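You operate a simulated robot arm through the tools that you are given. There is no shell and no other tool.

You run a simulated robot arm. Do the job below in one go: nothing can be reset, and whatever is moved stays where it is left.

## Task
Wipe the soot off the upright plate, then brush oil over its middle.
Fine: yellow cloth, oil from the pot; put cloth and brush back. Set down upright: brush. A coat counts when it lies all over at full strength: go over it till it gets no stronger. What is to be rubbed or washed off counts as gone when no trace of it is left.

It is judged by the outcome, as a careful person would: the job done as asked, and still so three seconds after it is handed in. It fails if anything else is knocked over, pushed out of place, dropped, spilled or broken. Flat cloth is picked up by pressing the open fingertips on it (5 to 10 N) and closing them slowly along it; thin cloth reads only 2 to 8 mm in the jaws.

## Robot
A 7-joint arm with a two-finger parallel gripper, fixed in place. Base frame: the origin is on the floor under the middle of its stand, x ahead of it, y to its left, z up; the work surface is at about z = 0.8. Lengths are in m, angles in rad, forces in N, time in s.
It reaches about 1.372 m from its shoulder. Its first joint turns from -2.601 to 2.601 rad. Payload 3.43 kg.
The tool frame sits at the grasp point between the pads (the TCP): z along the fingers, y along the line on which they close. The tips reach 0.03 m beyond it. Largest opening 0.094 m; finger width 0.028, thickness 0.01; the body of the gripper, 0.05 by 0.096 m, starts 0.055 m behind the TCP.
Orientation is that of the tool frame in the base frame, as a unit quaternion [x, y, z, w]. With the fingers straight down and closing along the base's y, the tool's x points along the base's -x, its y along +y and its z along -z.

## Interface
- The arm moves only by the tool play_rows. Its argument "moves" is a list of rows, each a list of 7 numbers: the shift along the tool's x, y, z in m, then the turn, a rotation vector about the tool's x, y, z in degrees, then the finger opening in m, from 0 to 0.094. In form: [[dx, dy, dz, wx, wy, wz, fingers], ...]. A call has 1 to 20 rows; each row shifts and turns the commanded pose from where the row before left it, along the tool's axes as they then stand. A row lasts 0.2 s, in which the tool goes at most 0.05 m and 0.15 rad; a call with a longer step from one row to the next is refused whole, and so is a gripper value outside its range. Where a pose cannot be reached the arm comes as near as it can. A force on the tool above 60 N (or 10 N above the force at the start of the call, whichever is more), or a blocked arm, ends the call early, and 0.2 s more pass. Each finger travels about 0.045 m/s and halts on what it meets, pressing with about 33 N; the grip force reading is that of the motor and also rises with nothing between the fingers. The clock runs only during rows and for 0.2 s after the last one: add rows that do not move to give the fingers time. It gives the time, the measured TCP pose, the force on the tool (base axes), the opening and the grip force at its end, in the units of the frame above (readings bear some noise), with the torque about the TCP (base axes, N m) and any sound that the robot's microphone picked up.
- Cameras (640 x 400 px; columns grow to the right, rows downward): "scene" is fixed at [0.3999, 0.6499, 1.4012]; the picture's right is [0.99, -0.11, 0.00], its down [-0.09, -0.86, -0.51] and it looks along [0.05, 0.50, -0.86] (base axes); focal length 214 px, centre (320, 200). "wrist" rides on the gripper at [0.076, 0.014, -0.103] in the tool frame; the picture's right is [-0.18, 0.98, 0.00], its down [-0.75, -0.14, -0.64] and it looks along [-0.63, -0.12, 0.77] (tool axes); focal length 243 px, centre (320, 200). There is no depth. A picture from a camera that has moved, and an enlarged one, comes with that camera's place and axes in the base frame and with its lens.
- grab_frame(camera): a new picture of that camera. The clock stands still meanwhile.
- close_up(camera, box): a new picture of the part [left, top, right, bottom] of that camera's present view, enlarged. The clock stands still meanwhile.
- sign_off(): hands the job in; it is judged then, once.

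Places have to be worked out from the pictures, the camera data and where the tool is seen. Open the gripper and draw the arm clear of the work before you hand the job in, unless the task says otherwise.

The tools are called after "Call:" as name(argument=value, ...) on one line, values as JSON. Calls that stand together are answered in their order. play_rows: Moves the arm, as the interface text tells. Its arguments: {"type":"object","properties":{"moves":{"type":"array","items":{"type":"array","items":{"type":"number"}}}},"required":["moves"]} The other tools are called the same way: grab_frame (camera) takes a picture; close_up (camera, box) takes an enlarged picture of a part of a camera's view; sign_off () hands the job in.

At the start:

```text
clock: 0.0
position: [0.2325, 0.9614, 1.159]
tcp_rot: [0.0, 1.0, -0.001, 0.0]
wrist_force: [-1.3, 0.3, 0.4]
torque: [-0.04, 0.0, 0.02]
width: 0.0939
finger_force: 0.2
```

scene: 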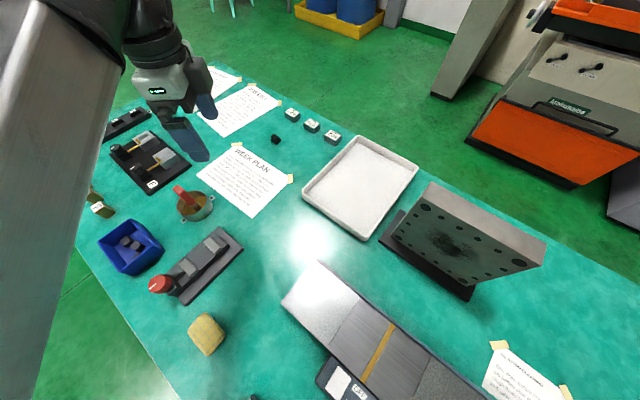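
wrist: 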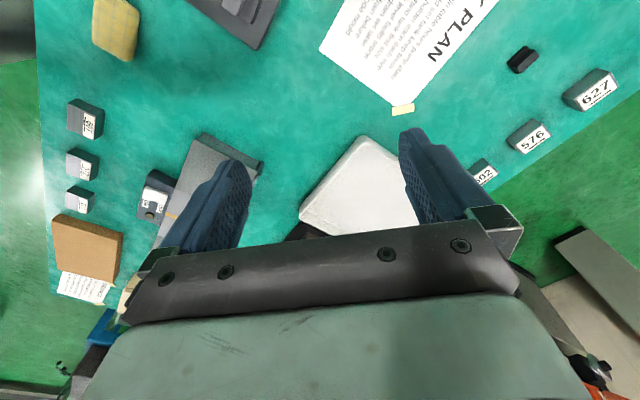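

I start by looking closely at the scene: the plate, the yellow cloth, the pot with the brush.

Call:
close_up(camera="scene", box=[370, 160, 570, 310])

Call:
close_up(camera="scene", box=[80, 100, 280, 230])

Call:
close_up(camera="scene", box=[80, 200, 280, 400])

Call:
close_up(camera="scene", box=[260, 240, 640, 400])

```text
2.67 times, centred on (470, 235) of scene
camera zoom: at [0.3999, 0.6499, 1.4012], right [0.99, -0.11, 0.0], down [-0.09, -0.86, -0.51], along [0.05, 0.5, -0.86], focal length 572 px, centre (-80, 107)
```

zoom: 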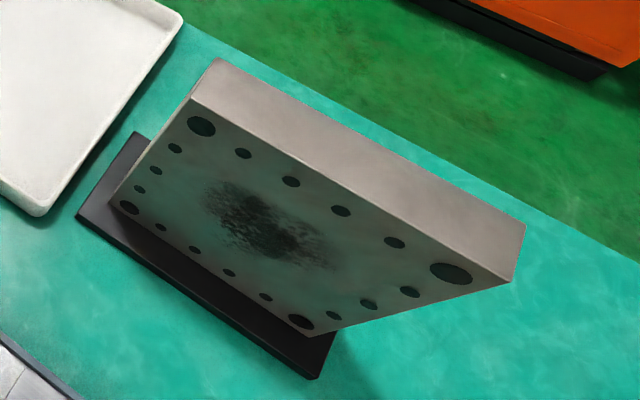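

```text
3.08 times, centred on (180, 165) of scene
camera zoom: at [0.3999, 0.6499, 1.4012], right [0.99, -0.11, 0.0], down [-0.09, -0.86, -0.51], along [0.05, 0.5, -0.86], focal length 660 px, centre (751, 308)
```

zoom: 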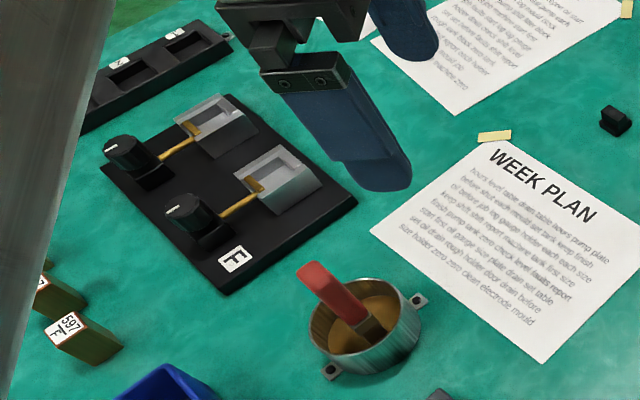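

```text
2.00 times, centred on (180, 300) of scene
camera zoom: at [0.3999, 0.6499, 1.4012], right [0.99, -0.11, 0.0], down [-0.09, -0.86, -0.51], along [0.05, 0.5, -0.86], focal length 429 px, centre (600, 0)
```

zoom: 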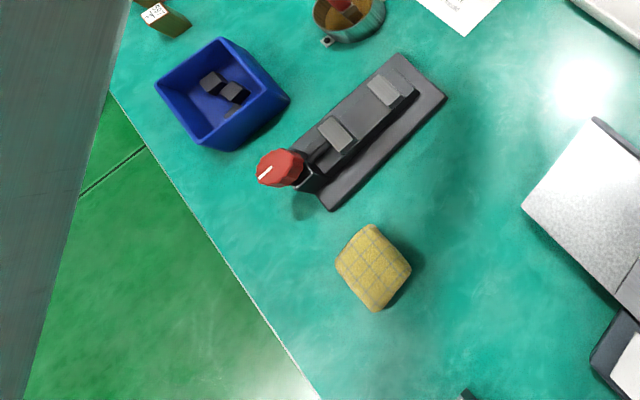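

```text
1.68 times, centred on (450, 320) of scene
camera zoom: at [0.3999, 0.6499, 1.4012], right [0.99, -0.11, 0.0], down [-0.09, -0.86, -0.51], along [0.05, 0.5, -0.86], focal length 361 px, centre (101, -2)
```

zoom: 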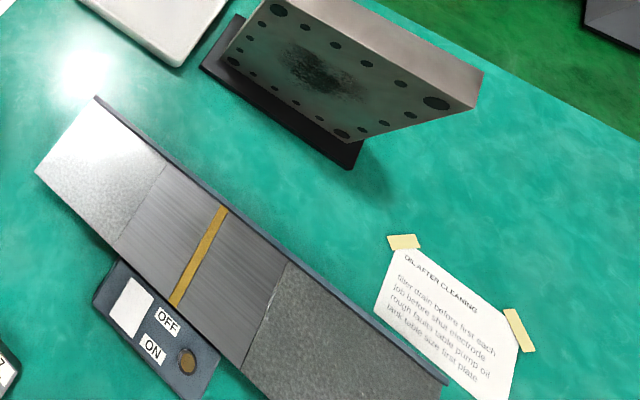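

The plate faces the robot at about 45° with its face centre near (0.70, 0.77, 0.93). The cloth pad is near (0.14, 0.66) and the oil pot, with a red-handled brush in it, near (0.05, 1.0). I first turn the tool in place so the wrist camera can look back at these things.

Call:
play_rows(moves=[[0, 0, 0, 0, 0, 8.4375, 0.094], [0, 0, 0, 0, 0, 8.4375, 0.094], [0, 0, 0, 0, 0, 8.4375, 0.094], [0, 0, 0, 0, 0, 8.4375, 0.094], [0, 0, 0, 0, 0, 8.4375, 0.094], [0, 0, 0, 0, 0, 8.4375, 0.094], [0, 0, 0, 0, 0, 8.4375, 0.094], [0, 0, 0, 0, 0, 8.4375, 0.094], [0, 0, 0, 0, 0, 8.4375, 0.094], [0, 0, 0, 0, 0, 8.4375, 0.094], [0, 0, 0, 0, 0, 8.4375, 0.094], [0, 0, 0, 0, 0, 8.4375, 0.094], [0, 0, 0, 0, 0, 8.4375, 0.094], [0, 0, 0, 0, 0, 8.4375, 0.094], [0, 0, 0, 0, 0, 8.4375, 0.094], [0, 0, 0, 0, 0, 8.4375, 0.094]])

Call:
grab_frame(camera="wrist")

Call:
grab_frame(camera="scene")

```text
clock: 3.4
position: [0.2318, 0.9595, 1.1585]
tcp_rot: [0.724, 0.69, 0.0, 0.0]
wrist_force: [-0.4, 0.4, -0.6]
torque: [-0.01, -0.01, 0.04]
width: 0.0942
finger_force: 0.0
out of reach, approached as far as the arm can: row 12, 13, 14, 15, 16
```

```text
taken
camera wrist: at [0.2517, 1.0357, 1.263], right [0.97, -0.23, 0.0], down [-0.18, -0.75, 0.64], along [-0.15, -0.62, -0.77], focal length 243 px, centre (320, 200)
```

wrist: 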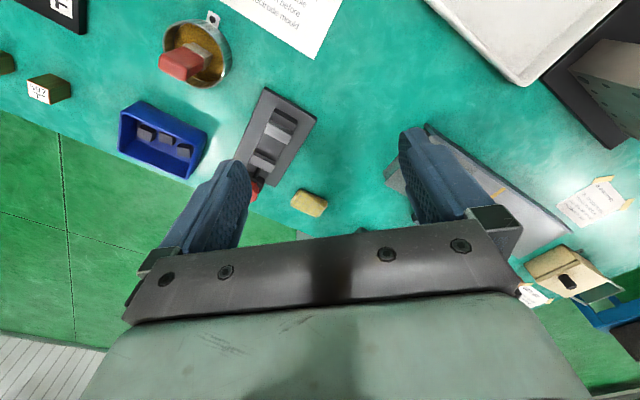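

```text
taken
```

scene: 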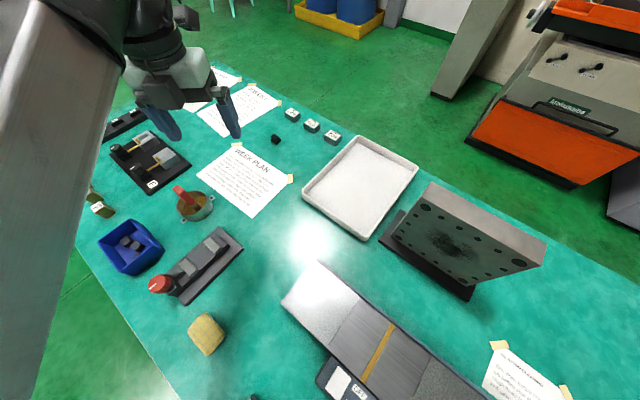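

The joint limit stopped the turn at about 93°, with the camera now on the +y side. I take enlarged wrist views of the pot with the brush, and of the cloth.

Call:
close_up(camera="wrist", box=[110, 0, 270, 100])

Call:
close_up(camera="wrist", box=[230, 150, 390, 250])

Call:
close_up(camera="scene", box=[155, 165, 255, 227])

Call:
close_up(camera="scene", box=[160, 295, 260, 357])

```text
4.00 times, centred on (190, 50) of wrist
camera zoom: at [0.2517, 1.0357, 1.263], right [0.97, -0.23, 0.0], down [-0.18, -0.75, 0.64], along [-0.15, -0.62, -0.77], focal length 970 px, centre (840, 800)
```

zoom: 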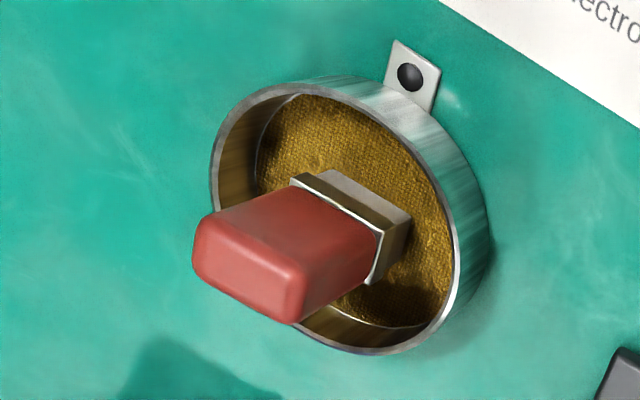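

```text
4.00 times, centred on (310, 200) of wrist
camera zoom: at [0.2517, 1.0357, 1.263], right [0.97, -0.23, 0.0], down [-0.18, -0.75, 0.64], along [-0.15, -0.62, -0.77], focal length 970 px, centre (360, 200)
```

zoom: 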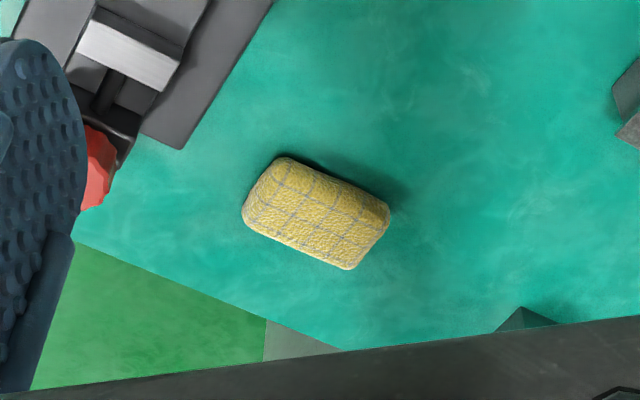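

```text
6.40 times, centred on (205, 196) of scene
camera zoom: at [0.3999, 0.6499, 1.4012], right [0.99, -0.11, 0.0], down [-0.09, -0.86, -0.51], along [0.05, 0.5, -0.86], focal length 1373 px, centre (1056, 226)
```

zoom: 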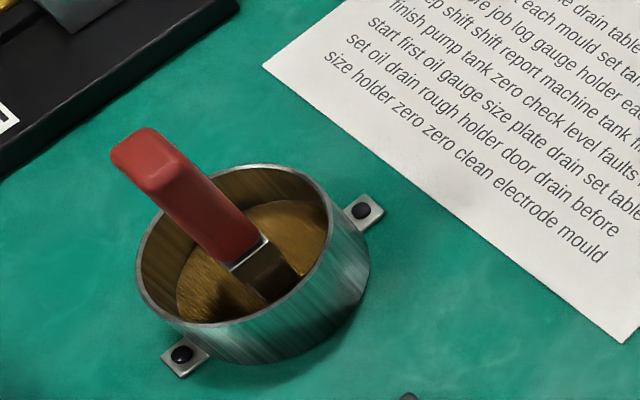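

```text
6.40 times, centred on (210, 326) of scene
camera zoom: at [0.3999, 0.6499, 1.4012], right [0.99, -0.11, 0.0], down [-0.09, -0.86, -0.51], along [0.05, 0.5, -0.86], focal length 1373 px, centre (1024, -606)
```

zoom: 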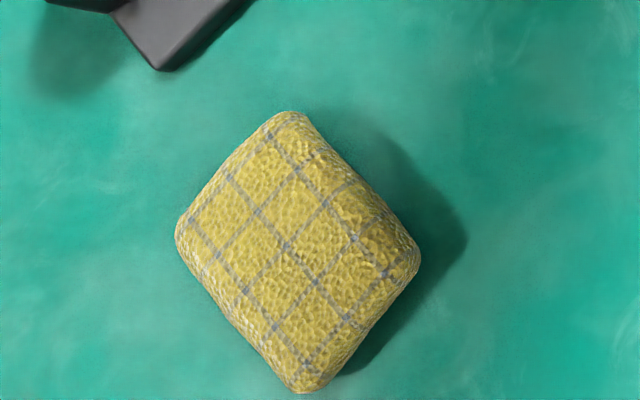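

The brush stands upright in a pot that looks bolted down (flat handle, wide side along about -45°). The cloth is a thick folded pad about 0.075 x 0.048. I turn the tool back counter-clockwise to face the plate direction so I can look at the plate and conveyor from the front.

Call:
play_rows(moves=[[0, 0, 0, 0, 0, -8.2, 0.094], [0, 0, 0, 0, 0, -8.2, 0.094], [0, 0, 0, 0, 0, -8.2, 0.094], [0, 0, 0, 0, 0, -8.2, 0.094], [0, 0, 0, 0, 0, -8.2, 0.094], [0, 0, 0, 0, 0, -8.2, 0.094], [0, 0, 0, 0, 0, -8.2, 0.094], [0, 0, 0, 0, 0, -8.2, 0.094], [0, 0, 0, 0, 0, -8.2, 0.094], [0, 0, 0, 0, 0, -8.2, 0.094], [0, 0, 0, 0, 0, -8.2, 0.094], [0, 0, 0, 0, 0, -8.2, 0.094], [0, 0, 0, 0, 0, -8.2, 0.094], [0, 0, 0, 0, 0, -8.2, 0.094], [0, 0, 0, 0, 0, -8.2, 0.094], [0, 0, 0, 0, 0, -8.2, 0.094], [0, 0, 0, 0, 0, -8.2, 0.094]])

```text
clock: 7.0
position: [0.2331, 0.9594, 1.1589]
tcp_rot: [-0.396, 0.918, 0.0, -0.001]
wrist_force: [0.0, 0.3, -0.3]
torque: [-0.01, 0.01, 0.03]
width: 0.0939
finger_force: 0.1
```

The tool now faces the plate (x-axis at about 226°). I move to a spot in front of the plate, well above the table, and tilt up to look at it.

Call:
play_rows(moves=[[0.02, -0.04, 0.006, 0, 0, 0, 0.094], [0.02, -0.04, 0.006, 0, 0, 0, 0.094], [0.02, -0.04, 0.006, 0, 0, 0, 0.094], [0.02, -0.04, 0.006, 0, 0, 0, 0.094], [0.02, -0.04, 0.006, 0, 0, 0, 0.094], [0.02, -0.04, 0.006, 0, 0, 0, 0.094], [0.02, -0.04, 0.006, 0, 0, 0, 0.094], [0.02, -0.04, 0.006, 0, 0, 0, 0.094], [0.02, -0.04, 0.006, 0, 0, 0, 0.094], [0.02, -0.04, 0.006, 0, 0, 0, 0.094], [0.02, -0.04, 0.006, 0, 0, 0, 0.094], [0, 0, 0, 0, -7.5, 0, 0.094], [0, 0, 0, 0, -7.5, 0, 0.094], [0, 0, 0, 0, -7.5, 0, 0.094], [0, 0, 0, 0, -7.5, 0, 0.094]])

Call:
grab_frame(camera="wrist")

Call:
grab_frame(camera="scene")

```text
clock: 9.4
position: [0.3986, 0.5161, 1.0972]
tcp_rot: [-0.392, 0.92, 0.005, 0.007]
wrist_force: [3.5, -0.3, -2.8]
torque: [0.2, 0.27, 0.23]
width: 0.094
finger_force: 0.0
stopped in row 11: the force on the tool passed its limit at 66 N (the readings are from after the stop); the commanded pose is now the measured one
```

```text
taken
camera wrist: at [0.3337, 0.4693, 1.1985], right [-0.58, 0.81, 0.01], down [0.62, 0.44, 0.65], along [0.53, 0.38, -0.76], focal length 243 px, centre (320, 200)
```

wrist: 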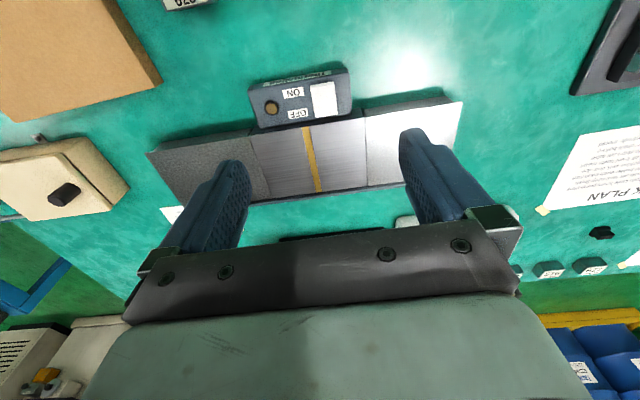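

```text
taken
```

scene: 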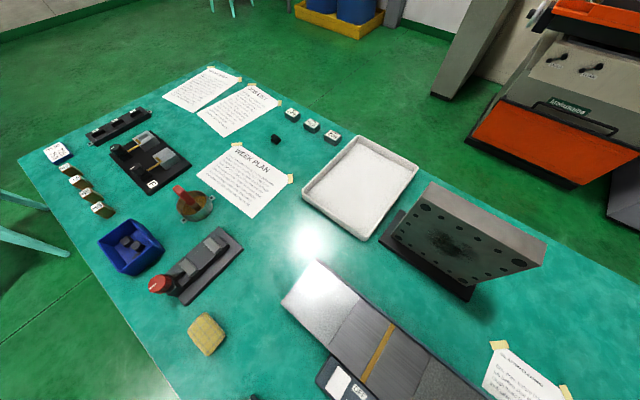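

The move was stopped by a 66 N force though no contact is visible in either picture; the objects look unmoved. I back off a little along the path I came by and check the force before doing anything else.

Call:
play_rows(moves=[[-0.01, 0.02, -0.003, 0, 0, 0, 0.094], [-0.01, 0.02, -0.003, 0, 0, 0, 0.094], [0, 0, 0, 0, 0, 0, 0.094]])

Call:
close_up(camera="wrist", box=[0, 200, 160, 400])

Call:
close_up(camera="wrist", box=[0, 0, 320, 200])

Call:
grab_frame(camera="scene")

```text
clock: 10.2
position: [0.3829, 0.5592, 1.1014]
tcp_rot: [-0.392, 0.92, 0.004, 0.006]
wrist_force: [0.5, -0.4, 0.2]
torque: [-0.03, 0.03, 0.0]
width: 0.0938
finger_force: 0.0
```

```text
2.00 times, centred on (80, 300) of wrist
camera zoom: at [0.3203, 0.5129, 1.2042], right [-0.58, 0.81, 0.01], down [0.62, 0.44, 0.65], along [0.53, 0.38, -0.76], focal length 485 px, centre (800, 0)
```

zoom: 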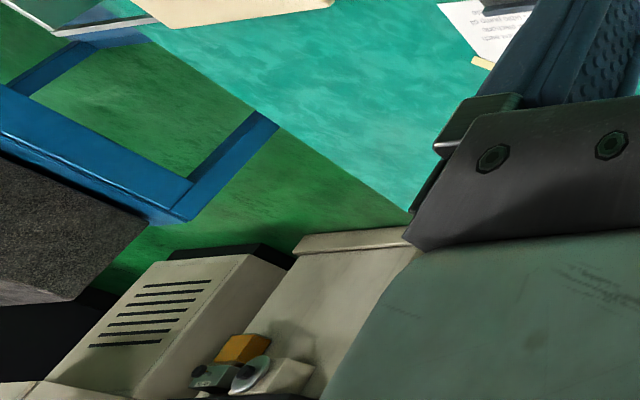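

```text
2.00 times, centred on (160, 100) of wrist
camera zoom: at [0.3203, 0.5129, 1.2042], right [-0.58, 0.81, 0.01], down [0.62, 0.44, 0.65], along [0.53, 0.38, -0.76], focal length 485 px, centre (640, 400)
```

zoom: 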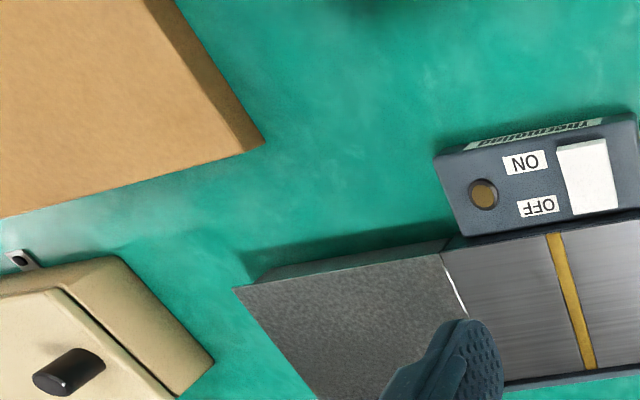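

```text
taken
```

scene: 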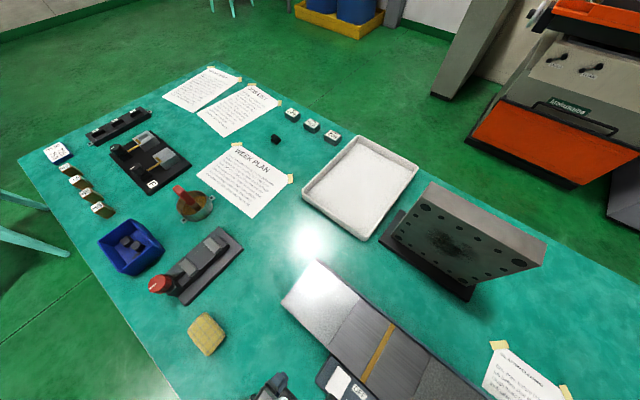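

With the tool backed off the force is zero again, so the tool touched something out of view near (0.43, 0.45, 1.15). I retreat and turn the camera towards that region to see what stands there.

Call:
play_rows(moves=[[-0.021, 0.0424, -0.006, 0, 0, 0, 0.094], [-0.021, 0.0424, -0.006, 0, 0, 0, 0.094], [-0.021, 0.0424, -0.006, 0, 0, 0, 0.094], [-0.021, 0.0424, -0.006, 0, 0, 0, 0.094], [-0.021, 0.0424, -0.006, 0, 0, 0, 0.094], [0, 0, 0, 0, 0, 8.3, 0.094], [0, 0, 0, 0, 0, 8.3, 0.094], [0, 0, 0, 0, 0, 8.3, 0.094], [0, 0, 0, 0, 0, 8.3, 0.094], [0, 0, 0, 0, 0, 8.3, 0.094], [0, 0, 0, 0, 0, 8.3, 0.094], [0, 0, 0, 0, 0, 8.3, 0.094], [0, 0, 0, 0, 0, 8.3, 0.094], [0, 0, 0, 0, 0, 8.3, 0.094], [0, 0, 0, 0, 0, 8.3, 0.094], [0, 0, 0, 0, 0, 8.3, 0.094], [0, 0, 0, 0, 0, 8.3, 0.094], [0, 0, 0, 0, 0, 8.3, 0.094], [0, 0, 0, 0, 0, 8.3, 0.094]])

Call:
grab_frame(camera="wrist")

```text
clock: 14.2
position: [0.3012, 0.7795, 1.1353]
tcp_rot: [0.576, 0.818, 0.008, -0.001]
wrist_force: [-0.1, 0.3, -0.4]
torque: [-0.02, 0.02, -0.02]
width: 0.0941
finger_force: 0.2
```

```text
taken
camera wrist: at [0.2894, 0.8553, 1.2393], right [0.99, 0.16, 0.01], down [0.12, -0.77, 0.63], along [0.11, -0.62, -0.77], focal length 243 px, centre (320, 200)
```

wrist: 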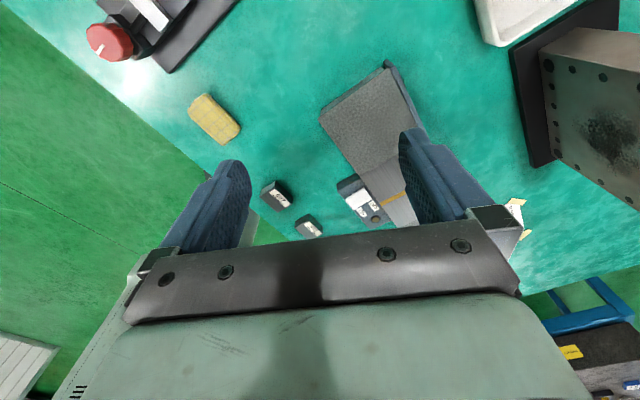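

Now I tilt the camera upward to see the space between here and where the contact happened.

Call:
play_rows(moves=[[0, 0, 0, 0, -8, 0, 0.094], [0, 0, 0, 0, -8, 0, 0.094], [0, 0, 0, 0, -8, 0, 0.094], [0, 0, 0, 0, -8, 0, 0.094], [0, 0, 0, 0, -8, 0, 0.094]])

Call:
grab_frame(camera="wrist")

Call:
grab_frame(camera="scene")

```text
clock: 15.4
position: [0.32, 0.7989, 1.0653]
tcp_rot: [0.568, 0.812, -0.042, 0.129]
wrist_force: [-0.3, -0.2, -0.3]
torque: [-0.01, 0.02, 0.0]
width: 0.094
finger_force: 0.1
out of reach, approached as far as the arm can: row 1, 2, 3, 4, 5
```

```text
taken
camera wrist: at [0.2936, 0.8961, 1.1459], right [0.98, 0.18, 0.13], down [0.01, -0.6, 0.8], along [0.22, -0.78, -0.59], focal length 243 px, centre (320, 200)
```

wrist: 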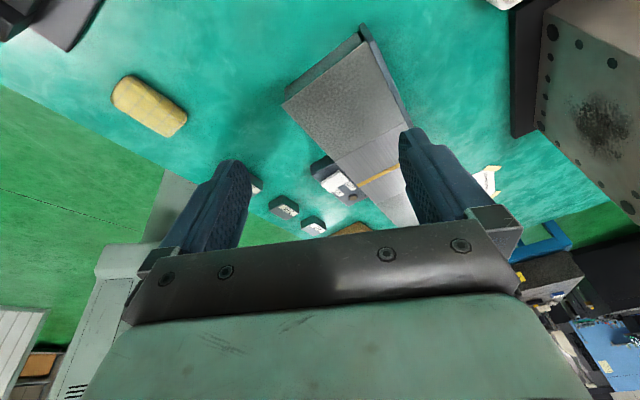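

```text
taken
```

scene: 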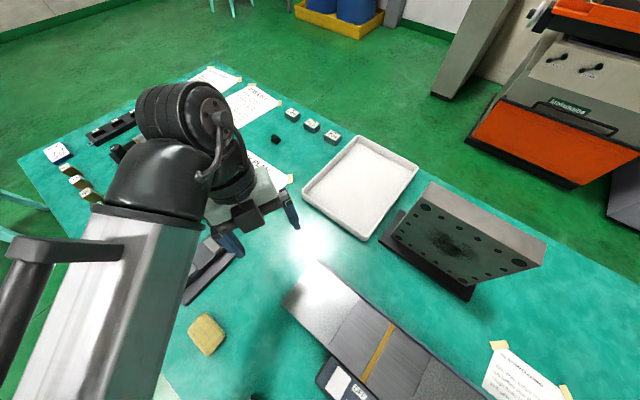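

Nothing stands in that space, so the contact was most likely the hand against the arm's own folded links. I will keep the tool further out and move gently near the base. I level the tool, rise, and start turning counter-clockwise toward the cloth-gripping orientation.

Call:
play_rows(moves=[[0, 0, -0.03, 2.27, 7.46, 0, 0.094], [0, 0, -0.03, 2.27, 7.46, 0, 0.094], [0, 0, 0, 0, 0, -8.2, 0.094], [0, 0, 0, 0, 0, -8.2, 0.094], [0, 0, 0, 0, 0, -8.2, 0.094], [0, 0, 0, 0, 0, -8.2, 0.094], [0, 0, 0, 0, 0, -8.2, 0.094], [0, 0, 0, 0, 0, -8.2, 0.094], [0, 0, 0, 0, 0, -8.2, 0.094], [0, 0, 0, 0, 0, -8.2, 0.094], [0, 0, 0, 0, 0, -8.2, 0.094], [0, 0, 0, 0, 0, -8.2, 0.094], [0, 0, 0, 0, 0, -8.2, 0.094], [0, 0, 0, 0, 0, -8.2, 0.094]])

Call:
grab_frame(camera="scene")

Call:
grab_frame(camera="wrist")

```text
clock: 18.4
position: [0.312, 0.8097, 1.1228]
tcp_rot: [-0.248, 0.969, 0.001, 0.001]
wrist_force: [0.2, -0.5, -0.9]
torque: [-0.01, -0.02, 0.02]
width: 0.0941
finger_force: 0.0
```

```text
taken
```

scene: 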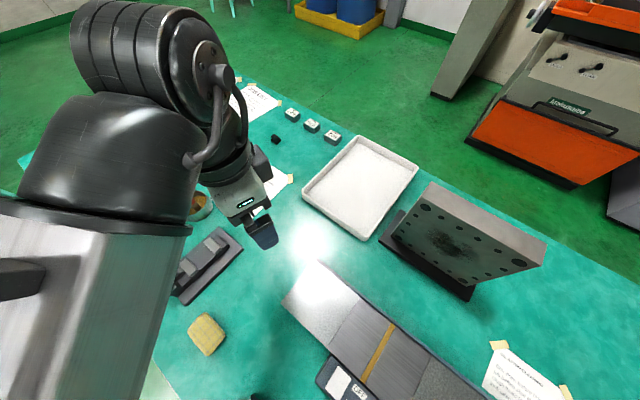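

```text
taken
camera wrist: at [0.2402, 0.7849, 1.2267], right [-0.31, 0.95, 0.0], down [0.73, 0.24, 0.64], along [0.61, 0.2, -0.77], focal length 243 px, centre (320, 200)
```

wrist: 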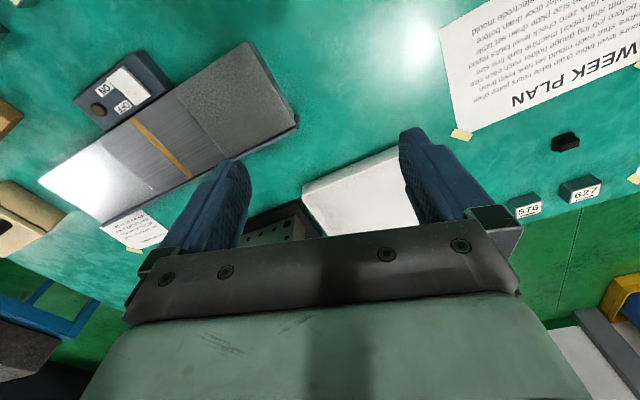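

The tool is level with its x-axis at 209°. I turn on to 315° (jaws closing across the pad's short side) and move at height to above the cloth.

Call:
play_rows(moves=[[0, 0, 0, 0, 0, -8.18, 0.094], [0, 0, 0, 0, 0, -8.18, 0.094], [0, 0, 0, 0, 0, -8.18, 0.094], [0, 0, 0, 0, 0, -8.18, 0.094], [0, 0, 0, 0, 0, -8.18, 0.094], [0, 0, 0, 0, 0, -8.18, 0.094], [0, 0, 0, 0, 0, -8.18, 0.094], [0, 0, 0, 0, 0, -8.18, 0.094], [0, 0, 0, 0, 0, -8.18, 0.094], [0, 0, 0, 0, 0, -8.18, 0.094], [0, 0, 0, 0, 0, -8.18, 0.094], [0, 0, 0, 0, 0, -8.18, 0.094], [0, 0, 0, 0, 0, -8.18, 0.094], [-0.003, 0.03, 0, 0, 0, 0, 0.094], [-0.003, 0.03, 0, 0, 0, 0, 0.094], [-0.003, 0.03, 0, 0, 0, 0, 0.094], [-0.003, 0.03, 0, 0, 0, 0, 0.094]])

Call:
grab_frame(camera="scene")

Call:
grab_frame(camera="wrist")

```text
clock: 22.0
position: [0.2189, 0.7319, 1.1231]
tcp_rot: [0.924, -0.384, 0.0, -0.001]
wrist_force: [-0.3, 0.8, -0.2]
torque: [-0.03, -0.03, 0.01]
width: 0.0939
finger_force: 0.0
```

```text
taken
```

scene: 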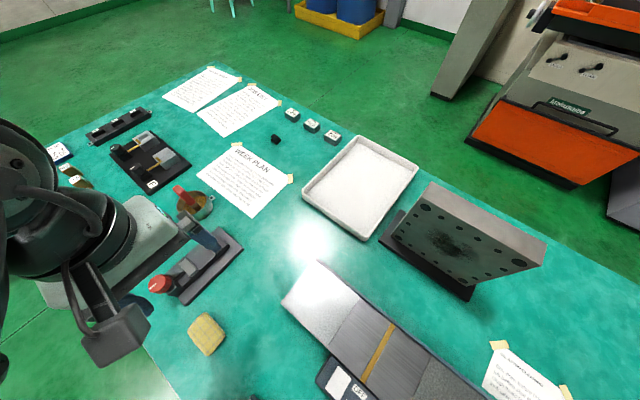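

```text
taken
camera wrist: at [0.2631, 0.6674, 1.2264], right [-0.83, -0.56, 0.0], down [-0.43, 0.63, 0.64], along [-0.36, 0.53, -0.77], focal length 243 px, centre (320, 200)
```

wrist: 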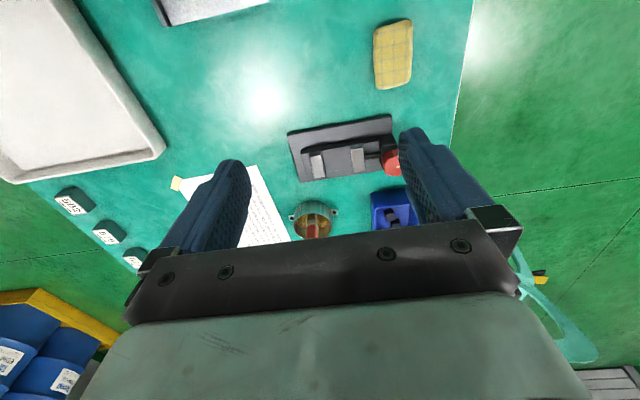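

The tool is aligned at 315°. I take an enlarged view of the cloth to get its place and thickness, and another of the pot and brush from this side.

Call:
close_up(camera="wrist", box=[343, 10, 443, 72])

Call:
close_up(camera="wrist", box=[270, 190, 370, 252])

```text
6.40 times, centred on (393, 41) of wrist
camera zoom: at [0.2631, 0.6674, 1.2264], right [-0.83, -0.56, 0.0], down [-0.43, 0.63, 0.64], along [-0.36, 0.53, -0.77], focal length 1553 px, centre (-147, 1218)
```

zoom: 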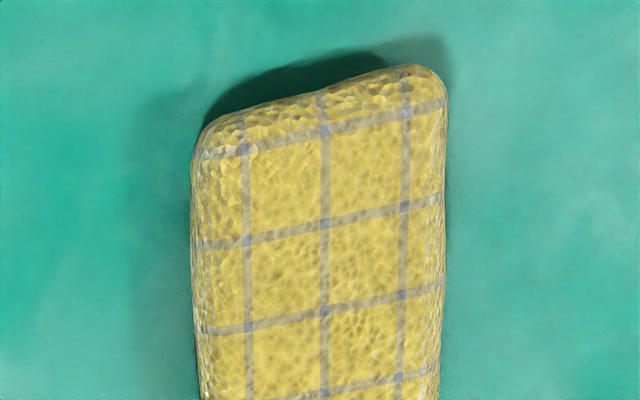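

```text
6.40 times, centred on (320, 221) of wrist
camera zoom: at [0.2631, 0.6674, 1.2264], right [-0.83, -0.56, 0.0], down [-0.43, 0.63, 0.64], along [-0.36, 0.53, -0.77], focal length 1553 px, centre (320, 66)
```

zoom: 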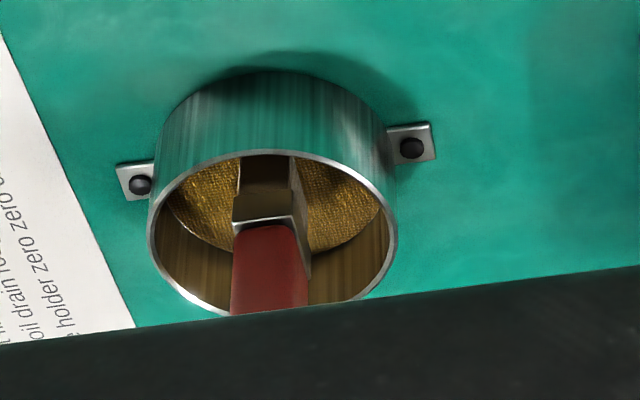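

Both cameras put the pad's centre at about (0.138, 0.662), with its long axis along 315°. I move over it and part of the way down, then check.

Call:
play_rows(moves=[[-0.0016, 0.0267, 0, 0, 0, 0, 0.094], [-0.0016, 0.0267, 0, 0, 0, 0, 0.094], [-0.0016, 0.0267, 0, 0, 0, 0, 0.094], [-0.0016, 0.0267, 0, 0, 0, 0, 0.094], [0, 0, 0.03, 0, 0, 0, 0.094], [0, 0, 0.03, 0, 0, 0, 0.094], [0, 0, 0.03, 0, 0, 0, 0.094], [0, 0, 0.03, 0, 0, 0, 0.094], [0, 0, 0.03, 0, 0, 0, 0.094], [0, 0, 0.03, 0, 0, 0, 0.094]])

Call:
grab_frame(camera="wrist")

Call:
grab_frame(camera="scene")

```text
clock: 24.2
position: [0.1402, 0.6623, 0.9414]
tcp_rot: [0.924, -0.383, 0.0, -0.001]
wrist_force: [-0.6, -0.3, 0.3]
torque: [0.01, -0.02, 0.06]
width: 0.0939
finger_force: 0.0
```

```text
taken
camera wrist: at [0.1851, 0.599, 1.0452], right [-0.83, -0.56, 0.0], down [-0.43, 0.63, 0.64], along [-0.36, 0.53, -0.77], focal length 243 px, centre (320, 200)
```

wrist: 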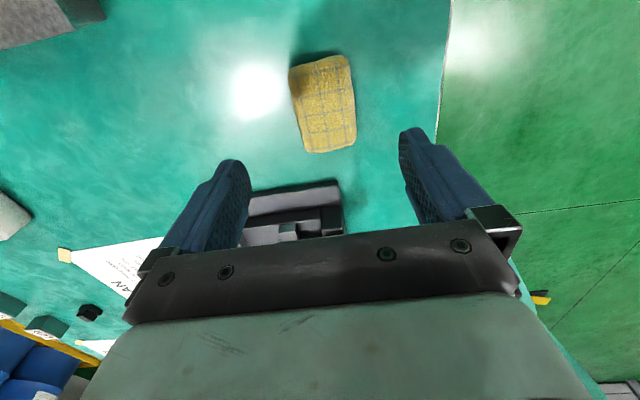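

```text
taken
```

scene: 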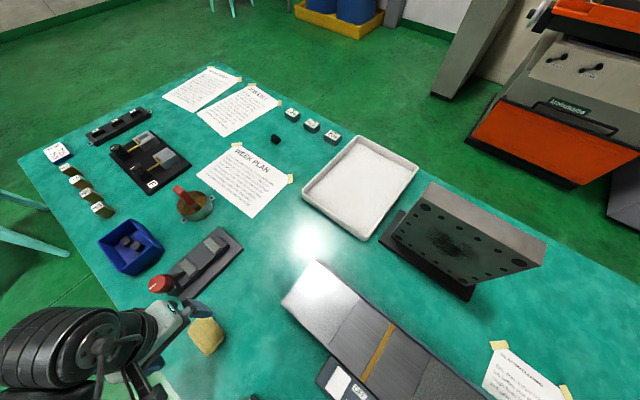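

The pad is centred between the jaws at (0.1395, 0.661). I lower the open fingers around it, then slowly feel for the table.

Call:
play_rows(moves=[[0, 0, 0.032, 0, 0, 0, 0.094], [0, 0, 0.032, 0, 0, 0, 0.094], [0, 0, 0.02, 0, 0, 0, 0.094], [0, 0, 0.01, 0, 0, 0, 0.094], [0, 0, 0.004, 0, 0, 0, 0.094], [0, 0, 0, 0, 0, 0, 0.094]])

Call:
grab_frame(camera="wrist")

Call:
close_up(camera="scene", box=[110, 270, 270, 370])

```text
clock: 25.6
position: [0.1401, 0.6631, 0.8449]
tcp_rot: [0.923, -0.384, 0.0, -0.001]
wrist_force: [-0.4, 0.7, 0.2]
torque: [0.0, 0.03, 0.01]
width: 0.0939
finger_force: 0.1
```

```text
taken
camera wrist: at [0.1854, 0.5989, 0.9486], right [-0.83, -0.56, 0.0], down [-0.43, 0.63, 0.64], along [-0.36, 0.53, -0.77], focal length 243 px, centre (320, 200)
```

wrist: 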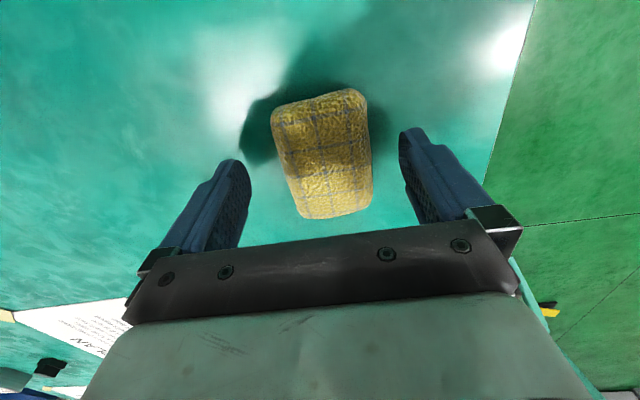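

```text
4.00 times, centred on (190, 320) of scene
camera zoom: at [0.3999, 0.6499, 1.4012], right [0.99, -0.11, 0.0], down [-0.09, -0.86, -0.51], along [0.05, 0.5, -0.86], focal length 858 px, centre (840, -280)
```

zoom: 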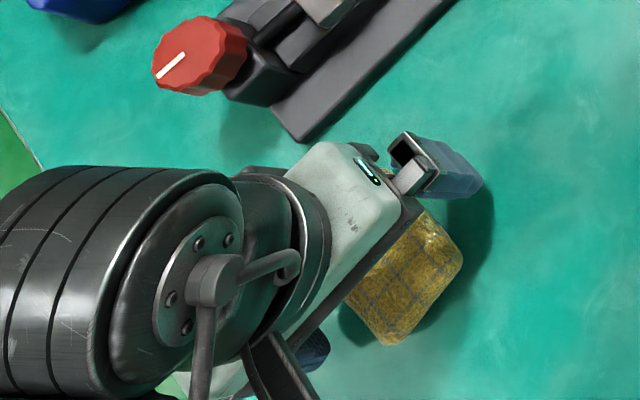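

The fingers straddle the pad and nothing is touched yet. I lower further in 3 mm steps watching the force.

Call:
play_rows(moves=[[0, 0, 0.003, 0, 0, 0, 0.094], [0, 0, 0.003, 0, 0, 0, 0.094], [0, 0, 0.003, 0, 0, 0, 0.094], [0, 0, 0, 0, 0, 0, 0.094]])

```text
clock: 26.6
position: [0.141, 0.6628, 0.8354]
tcp_rot: [0.924, -0.383, -0.001, -0.001]
wrist_force: [0.0, -0.1, -0.3]
torque: [-0.04, 0.01, -0.01]
width: 0.0942
finger_force: 0.1
```

Still no contact at tip height about 0.805. I lower 2 mm more and close the jaws slowly on the pad.

Call:
play_rows(moves=[[0, 0, 0.002, 0, 0, 0, 0.094], [0, 0, 0, 0, 0, 0, 0.086], [0, 0, 0, 0, 0, 0, 0.078], [0, 0, 0, 0, 0, 0, 0.07], [0, 0, 0, 0, 0, 0, 0.064], [0, 0, 0, 0, 0, 0, 0.058], [0, 0, 0, 0, 0, 0, 0.052], [0, 0, 0, 0, 0, 0, 0.046], [0, 0, 0, 0, 0, 0, 0.042], [0, 0, 0, 0, 0, 0, 0.042]])

Call:
grab_frame(camera="wrist")

```text
clock: 28.8
position: [0.14, 0.6622, 0.8334]
tcp_rot: [0.923, -0.384, 0.0, -0.001]
wrist_force: [0.2, -0.9, 2.3]
torque: [0.0, 0.03, 0.03]
width: 0.0567
finger_force: 32.4
```

```text
taken
camera wrist: at [0.184, 0.5987, 0.9372], right [-0.83, -0.56, 0.0], down [-0.43, 0.63, 0.64], along [-0.36, 0.53, -0.77], focal length 243 px, centre (320, 200)
```

wrist: 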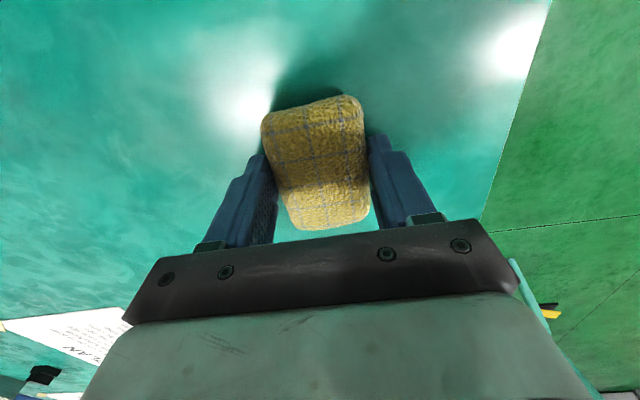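

The pad is held at 0.057 m with 32 N. I lift it slowly and check that it comes along.

Call:
play_rows(moves=[[0, 0, -0.005, 0, 0, 0, 0.042], [0, 0, -0.015, 0, 0, 0, 0.042], [0, 0, -0.03, 0, 0, 0, 0.042], [0, 0, -0.035, 0, 0, 0, 0.042], [0, 0, -0.035, 0, 0, 0, 0.042], [0, 0, -0.035, 0, 0, 0, 0.042], [0, 0, -0.035, 0, 0, 0, 0.042], [0, 0, -0.035, 0, 0, 0, 0.042], [0, 0, -0.035, 0, 0, 0, 0.042], [0, 0, 0, 0, 0, 0, 0.042]])

Call:
grab_frame(camera="wrist")

Call:
grab_frame(camera="scene")

```text
clock: 31.0
position: [0.1411, 0.6599, 1.0941]
tcp_rot: [0.924, -0.383, 0.0, -0.001]
wrist_force: [0.3, -0.4, 0.1]
torque: [0.0, 0.01, -0.04]
width: 0.0568
finger_force: 33.3
```

```text
taken
camera wrist: at [0.186, 0.5972, 1.1977], right [-0.83, -0.56, 0.0], down [-0.43, 0.63, 0.64], along [-0.36, 0.53, -0.77], focal length 243 px, centre (320, 200)
```

wrist: 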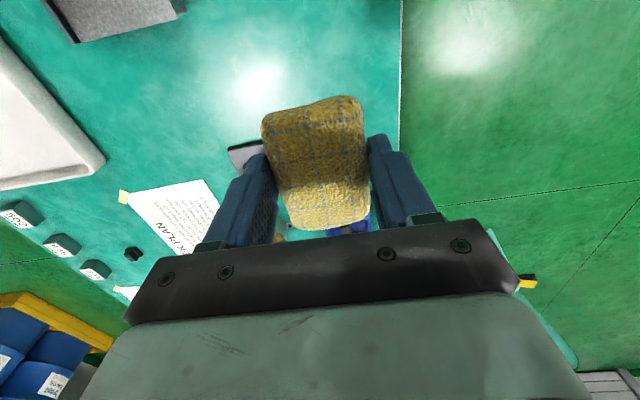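

```text
taken
```

scene: 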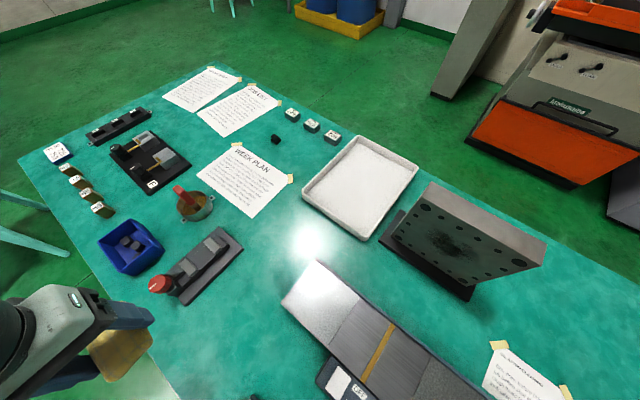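

The pad came up cleanly. I carry it outward to a roomier spot and turn the tool 90° so the pad's long end will face the plate.

Call:
play_rows(moves=[[0.014, -0.0353, -0.005, 0, 0, 0, 0.042], [0.014, -0.0353, -0.005, 0, 0, 0, 0.042], [0.014, -0.0353, -0.005, 0, 0, 0, 0.042], [0.014, -0.0353, -0.005, 0, 0, 0, 0.042], [0.014, -0.0353, -0.005, 0, 0, 0, 0.042], [0.014, -0.0353, -0.005, 0, 0, 0, 0.042], [0, 0, 0, 0, 0, 8.18, 0.042], [0, 0, 0, 0, 0, 8.18, 0.042], [0, 0, 0, 0, 0, 8.18, 0.042], [0, 0, 0, 0, 0, 8.18, 0.042], [0, 0, 0, 0, 0, 8.18, 0.042], [0, 0, 0, 0, 0, 8.18, 0.042], [0, 0, 0, 0, 0, 8.18, 0.042], [0, 0, 0, 0, 0, 8.18, 0.042], [0, 0, 0, 0, 0, 8.18, 0.042], [0, 0, 0, 0, 0, 8.18, 0.042], [0, 0, 0, 0, 0, 8.18, 0.042]])

```text
clock: 34.6
position: [0.3489, 0.7527, 1.1235]
tcp_rot: [-0.38, 0.925, 0.002, 0.001]
wrist_force: [-0.1, 0.1, -0.4]
torque: [-0.01, -0.01, -0.01]
width: 0.0566
finger_force: 33.0
```

Tool x-axis is at 225° and the pad is firm. I go to a point in front of the plate, above its middle, and tilt the tool 45° toward the plate.

Call:
play_rows(moves=[[-0.0216, -0.0337, 0, 0, 0, 0, 0.042], [-0.0216, -0.0337, 0, 0, 0, 0, 0.042], [-0.0216, -0.0337, 0, 0, 0, 0, 0.042], [-0.0216, -0.0337, 0, 0, 0, 0, 0.042], [-0.0216, -0.0337, 0, 0, 0, 0, 0.042], [-0.0216, -0.0337, 0, 0, 0, 0, 0.042], [-0.0216, -0.0337, 0, 0, 0, 0, 0.042], [0, 0, 0, 0, -7.5, 0, 0.042], [0, 0, 0, 0, -7.5, 0, 0.042], [0, 0, 0, 0, -7.5, 0, 0.042], [0, 0, 0, 0, -7.5, 0, 0.042], [0, 0, 0, 0, -7.5, 0, 0.042], [0, 0, 0, 0, -7.5, 0, 0.042]])

Call:
grab_frame(camera="wrist")

Call:
grab_frame(camera="scene")

```text
clock: 37.4
position: [0.6222, 0.6903, 1.1237]
tcp_rot: [-0.353, 0.853, 0.148, 0.355]
wrist_force: [0.0, -0.5, -0.1]
torque: [0.0, 0.01, 0.02]
width: 0.0568
finger_force: 33.3
```

```text
taken
camera wrist: at [0.5239, 0.6125, 1.1425], right [-0.6, 0.79, 0.13], down [0.15, -0.05, 0.99], along [0.78, 0.61, -0.09], focal length 243 px, centre (320, 200)
```

wrist: 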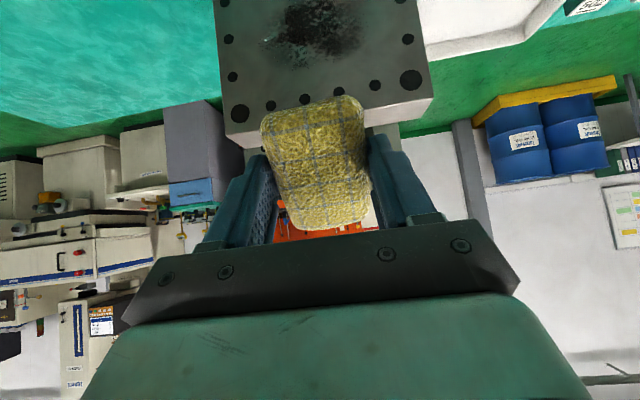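

```text
taken
```

scene: 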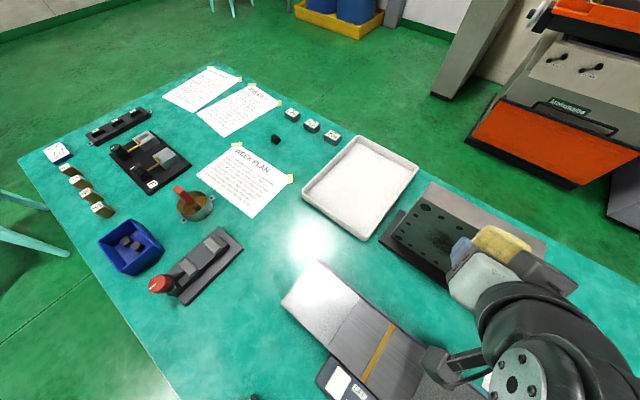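

The tool is tilted 45° and the pad faces the plate at s≈-0.048, still 6 cm clear. I lower it to the upper part of the soot height and approach to about 1.5 cm.

Call:
play_rows(moves=[[0.0265, 0, 0.0265, 0, 0, 0, 0.042], [0.0265, 0, 0.0265, 0, 0, 0, 0.042], [0.0265, 0, 0.0265, 0, 0, 0, 0.042], [0.0265, 0, 0.0265, 0, 0, 0, 0.042], [-0.01, 0, 0.01, 0, 0, 0, 0.042], [-0.01, 0, 0.01, 0, 0, 0, 0.042], [-0.01, 0, 0.01, 0, 0, 0, 0.042], [0, 0, 0, 0, 0, 0, 0.042]])

Call:
grab_frame(camera="wrist")

Call:
close_up(camera="scene", box=[380, 160, 600, 300])

```text
clock: 39.2
position: [0.6525, 0.7225, 0.9724]
tcp_rot: [-0.353, 0.854, 0.147, 0.354]
wrist_force: [0.5, -0.4, -0.1]
torque: [-0.03, 0.03, -0.01]
width: 0.0568
finger_force: 33.0
```

```text
taken
camera wrist: at [0.5542, 0.6431, 0.9922], right [-0.6, 0.79, 0.13], down [0.15, -0.05, 0.99], along [0.78, 0.61, -0.09], focal length 243 px, centre (320, 200)
```

wrist: 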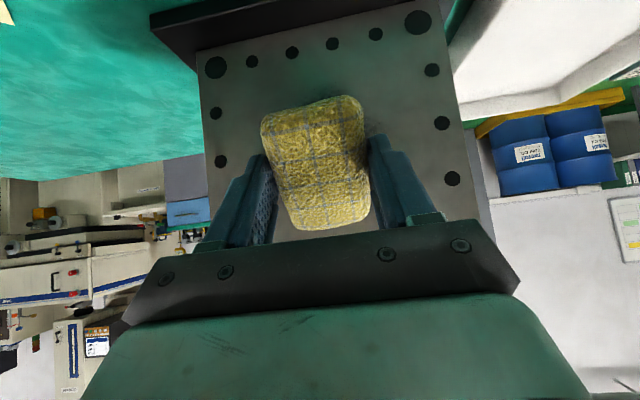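

```text
2.86 times, centred on (490, 230) of scene
camera zoom: at [0.3999, 0.6499, 1.4012], right [0.99, -0.11, 0.0], down [-0.09, -0.86, -0.51], along [0.05, 0.5, -0.86], focal length 613 px, centre (-166, 114)
```

zoom: 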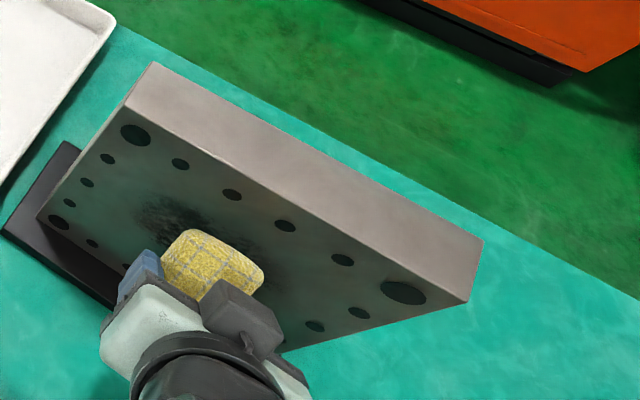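

The pad is about 1.5–2 cm off the face, centred on the soot. I approach in small steps until I feel contact.

Call:
play_rows(moves=[[-0.0035, 0, 0.0035, 0, 0, 0, 0.042], [-0.0028, 0, 0.0028, 0, 0, 0, 0.042], [-0.0014, 0, 0.0014, 0, 0, 0, 0.042], [-0.0014, 0, 0.0014, 0, 0, 0, 0.042], [0, 0, 0, 0, 0, 0, 0.042]])

```text
clock: 40.4
position: [0.6622, 0.7314, 0.9745]
tcp_rot: [-0.352, 0.854, 0.147, 0.355]
wrist_force: [-0.6, -0.4, -1.2]
torque: [0.01, 0.01, 0.02]
width: 0.0569
finger_force: 32.8
```

No contact yet at n=0.985. I continue in 2 mm steps.

Call:
play_rows(moves=[[-0.0014, 0, 0.0014, 0, 0, 0, 0.042], [-0.0014, 0, 0.0014, 0, 0, 0, 0.042], [0, 0, 0, 0, 0, 0, 0.042]])

```text
clock: 41.2
position: [0.6641, 0.7336, 0.9732]
tcp_rot: [-0.352, 0.854, 0.146, 0.354]
wrist_force: [-13.5, -9.5, 0.0]
torque: [0.1, -0.12, 0.23]
width: 0.0568
finger_force: 33.3
```

Contact: about 16 N normal force at n=0.988. I ease off slightly and make a first downward stroke.

Call:
play_rows(moves=[[0.0004, 0, -0.0004, 0, 0, 0, 0.042], [0.0071, 0, 0.0071, 0, 0, 0, 0.042], [0.0071, 0, 0.0071, 0, 0, 0, 0.042], [0.0071, 0, 0.0071, 0, 0, 0, 0.042], [0.0071, 0, 0.0071, 0, 0, 0, 0.042]])

```text
clock: 42.4
position: [0.6648, 0.7332, 0.934]
tcp_rot: [-0.352, 0.853, 0.148, 0.355]
wrist_force: [-11.1, -10.8, 5.4]
torque: [0.34, -0.39, 0.08]
width: 0.0569
finger_force: 32.7
```

Normal force about 15 N, friction 5 N, steady. I continue the stroke to below the soot and come back up.

Call:
play_rows(moves=[[0.0075, 0, 0.0067, 0, 0, 0, 0.042], [0.0071, 0, 0.0071, 0, 0, 0, 0.042], [0.0071, 0, 0.0071, 0, 0, 0, 0.042], [0.0071, 0, 0.0071, 0, 0, 0, 0.042], [0.0071, 0, 0.0071, 0, 0, 0, 0.042], [-0.0071, 0, -0.0071, 0, 0, 0, 0.042], [-0.0071, 0, -0.0071, 0, 0, 0, 0.042], [-0.0071, 0, -0.0071, 0, 0, 0, 0.042], [-0.0071, 0, -0.0071, 0, 0, 0, 0.042], [-0.0071, 0, -0.0071, 0, 0, 0, 0.042], [-0.0071, 0, -0.0071, 0, 0, 0, 0.042], [-0.0071, 0, -0.0071, 0, 0, 0, 0.042], [-0.0071, 0, -0.0071, 0, 0, 0, 0.042], [-0.0071, 0, -0.0071, 0, 0, 0, 0.042], [-0.0071, 0, -0.0071, 0, 0, 0, 0.042], [-0.0071, 0, -0.0071, 0, 0, 0, 0.042]])

Call:
grab_frame(camera="wrist")

Call:
close_up(camera="scene", box=[380, 160, 600, 300])

```text
clock: 45.8
position: [0.663, 0.7346, 0.9949]
tcp_rot: [-0.352, 0.854, 0.147, 0.354]
wrist_force: [-4.8, -3.9, -2.0]
torque: [-0.03, 0.05, 0.05]
width: 0.0567
finger_force: 32.6
```

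```text
taken
camera wrist: at [0.5645, 0.6548, 1.0142], right [-0.6, 0.79, 0.13], down [0.15, -0.05, 0.99], along [0.78, 0.61, -0.09], focal length 243 px, centre (320, 200)
```

wrist: 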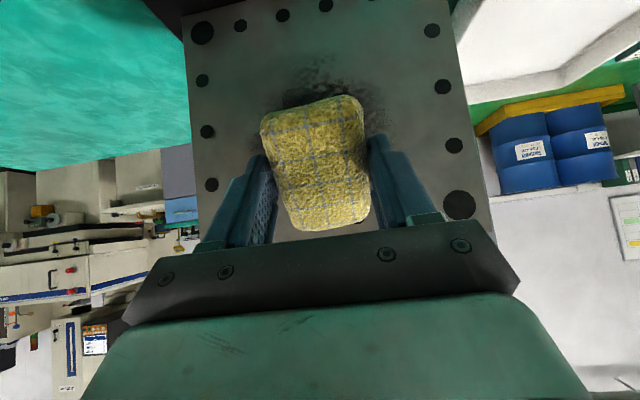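

```text
2.86 times, centred on (490, 230) of scene
camera zoom: at [0.3999, 0.6499, 1.4012], right [0.99, -0.11, 0.0], down [-0.09, -0.86, -0.51], along [0.05, 0.5, -0.86], focal length 613 px, centre (-166, 114)
```

zoom: 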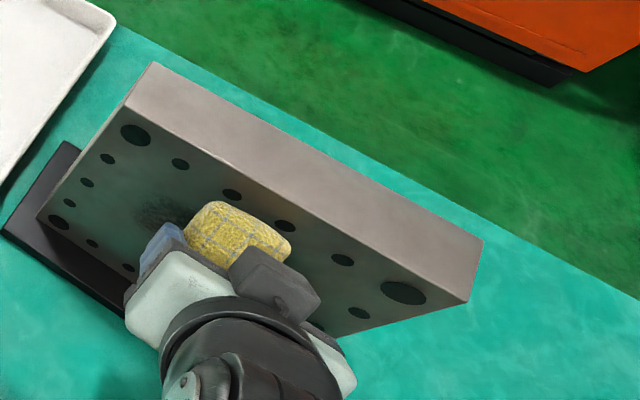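

I enlarge the wrist view to see how the soot responded to this stroke.

Call:
close_up(camera="wrist", box=[170, 0, 490, 200])

```text
2.00 times, centred on (330, 100) of wrist
camera zoom: at [0.5645, 0.6548, 1.0142], right [-0.6, 0.79, 0.13], down [0.15, -0.05, 0.99], along [0.78, 0.61, -0.09], focal length 485 px, centre (300, 400)
```

zoom: 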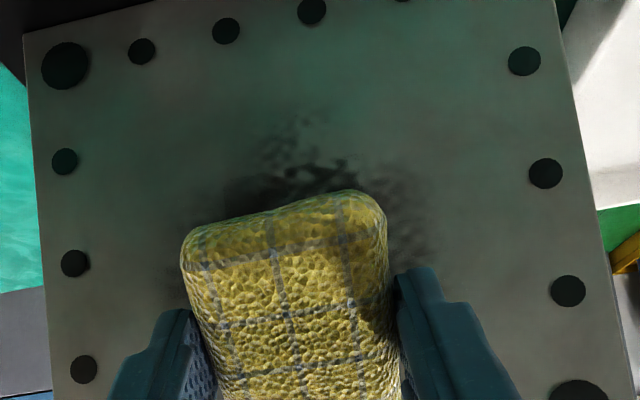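

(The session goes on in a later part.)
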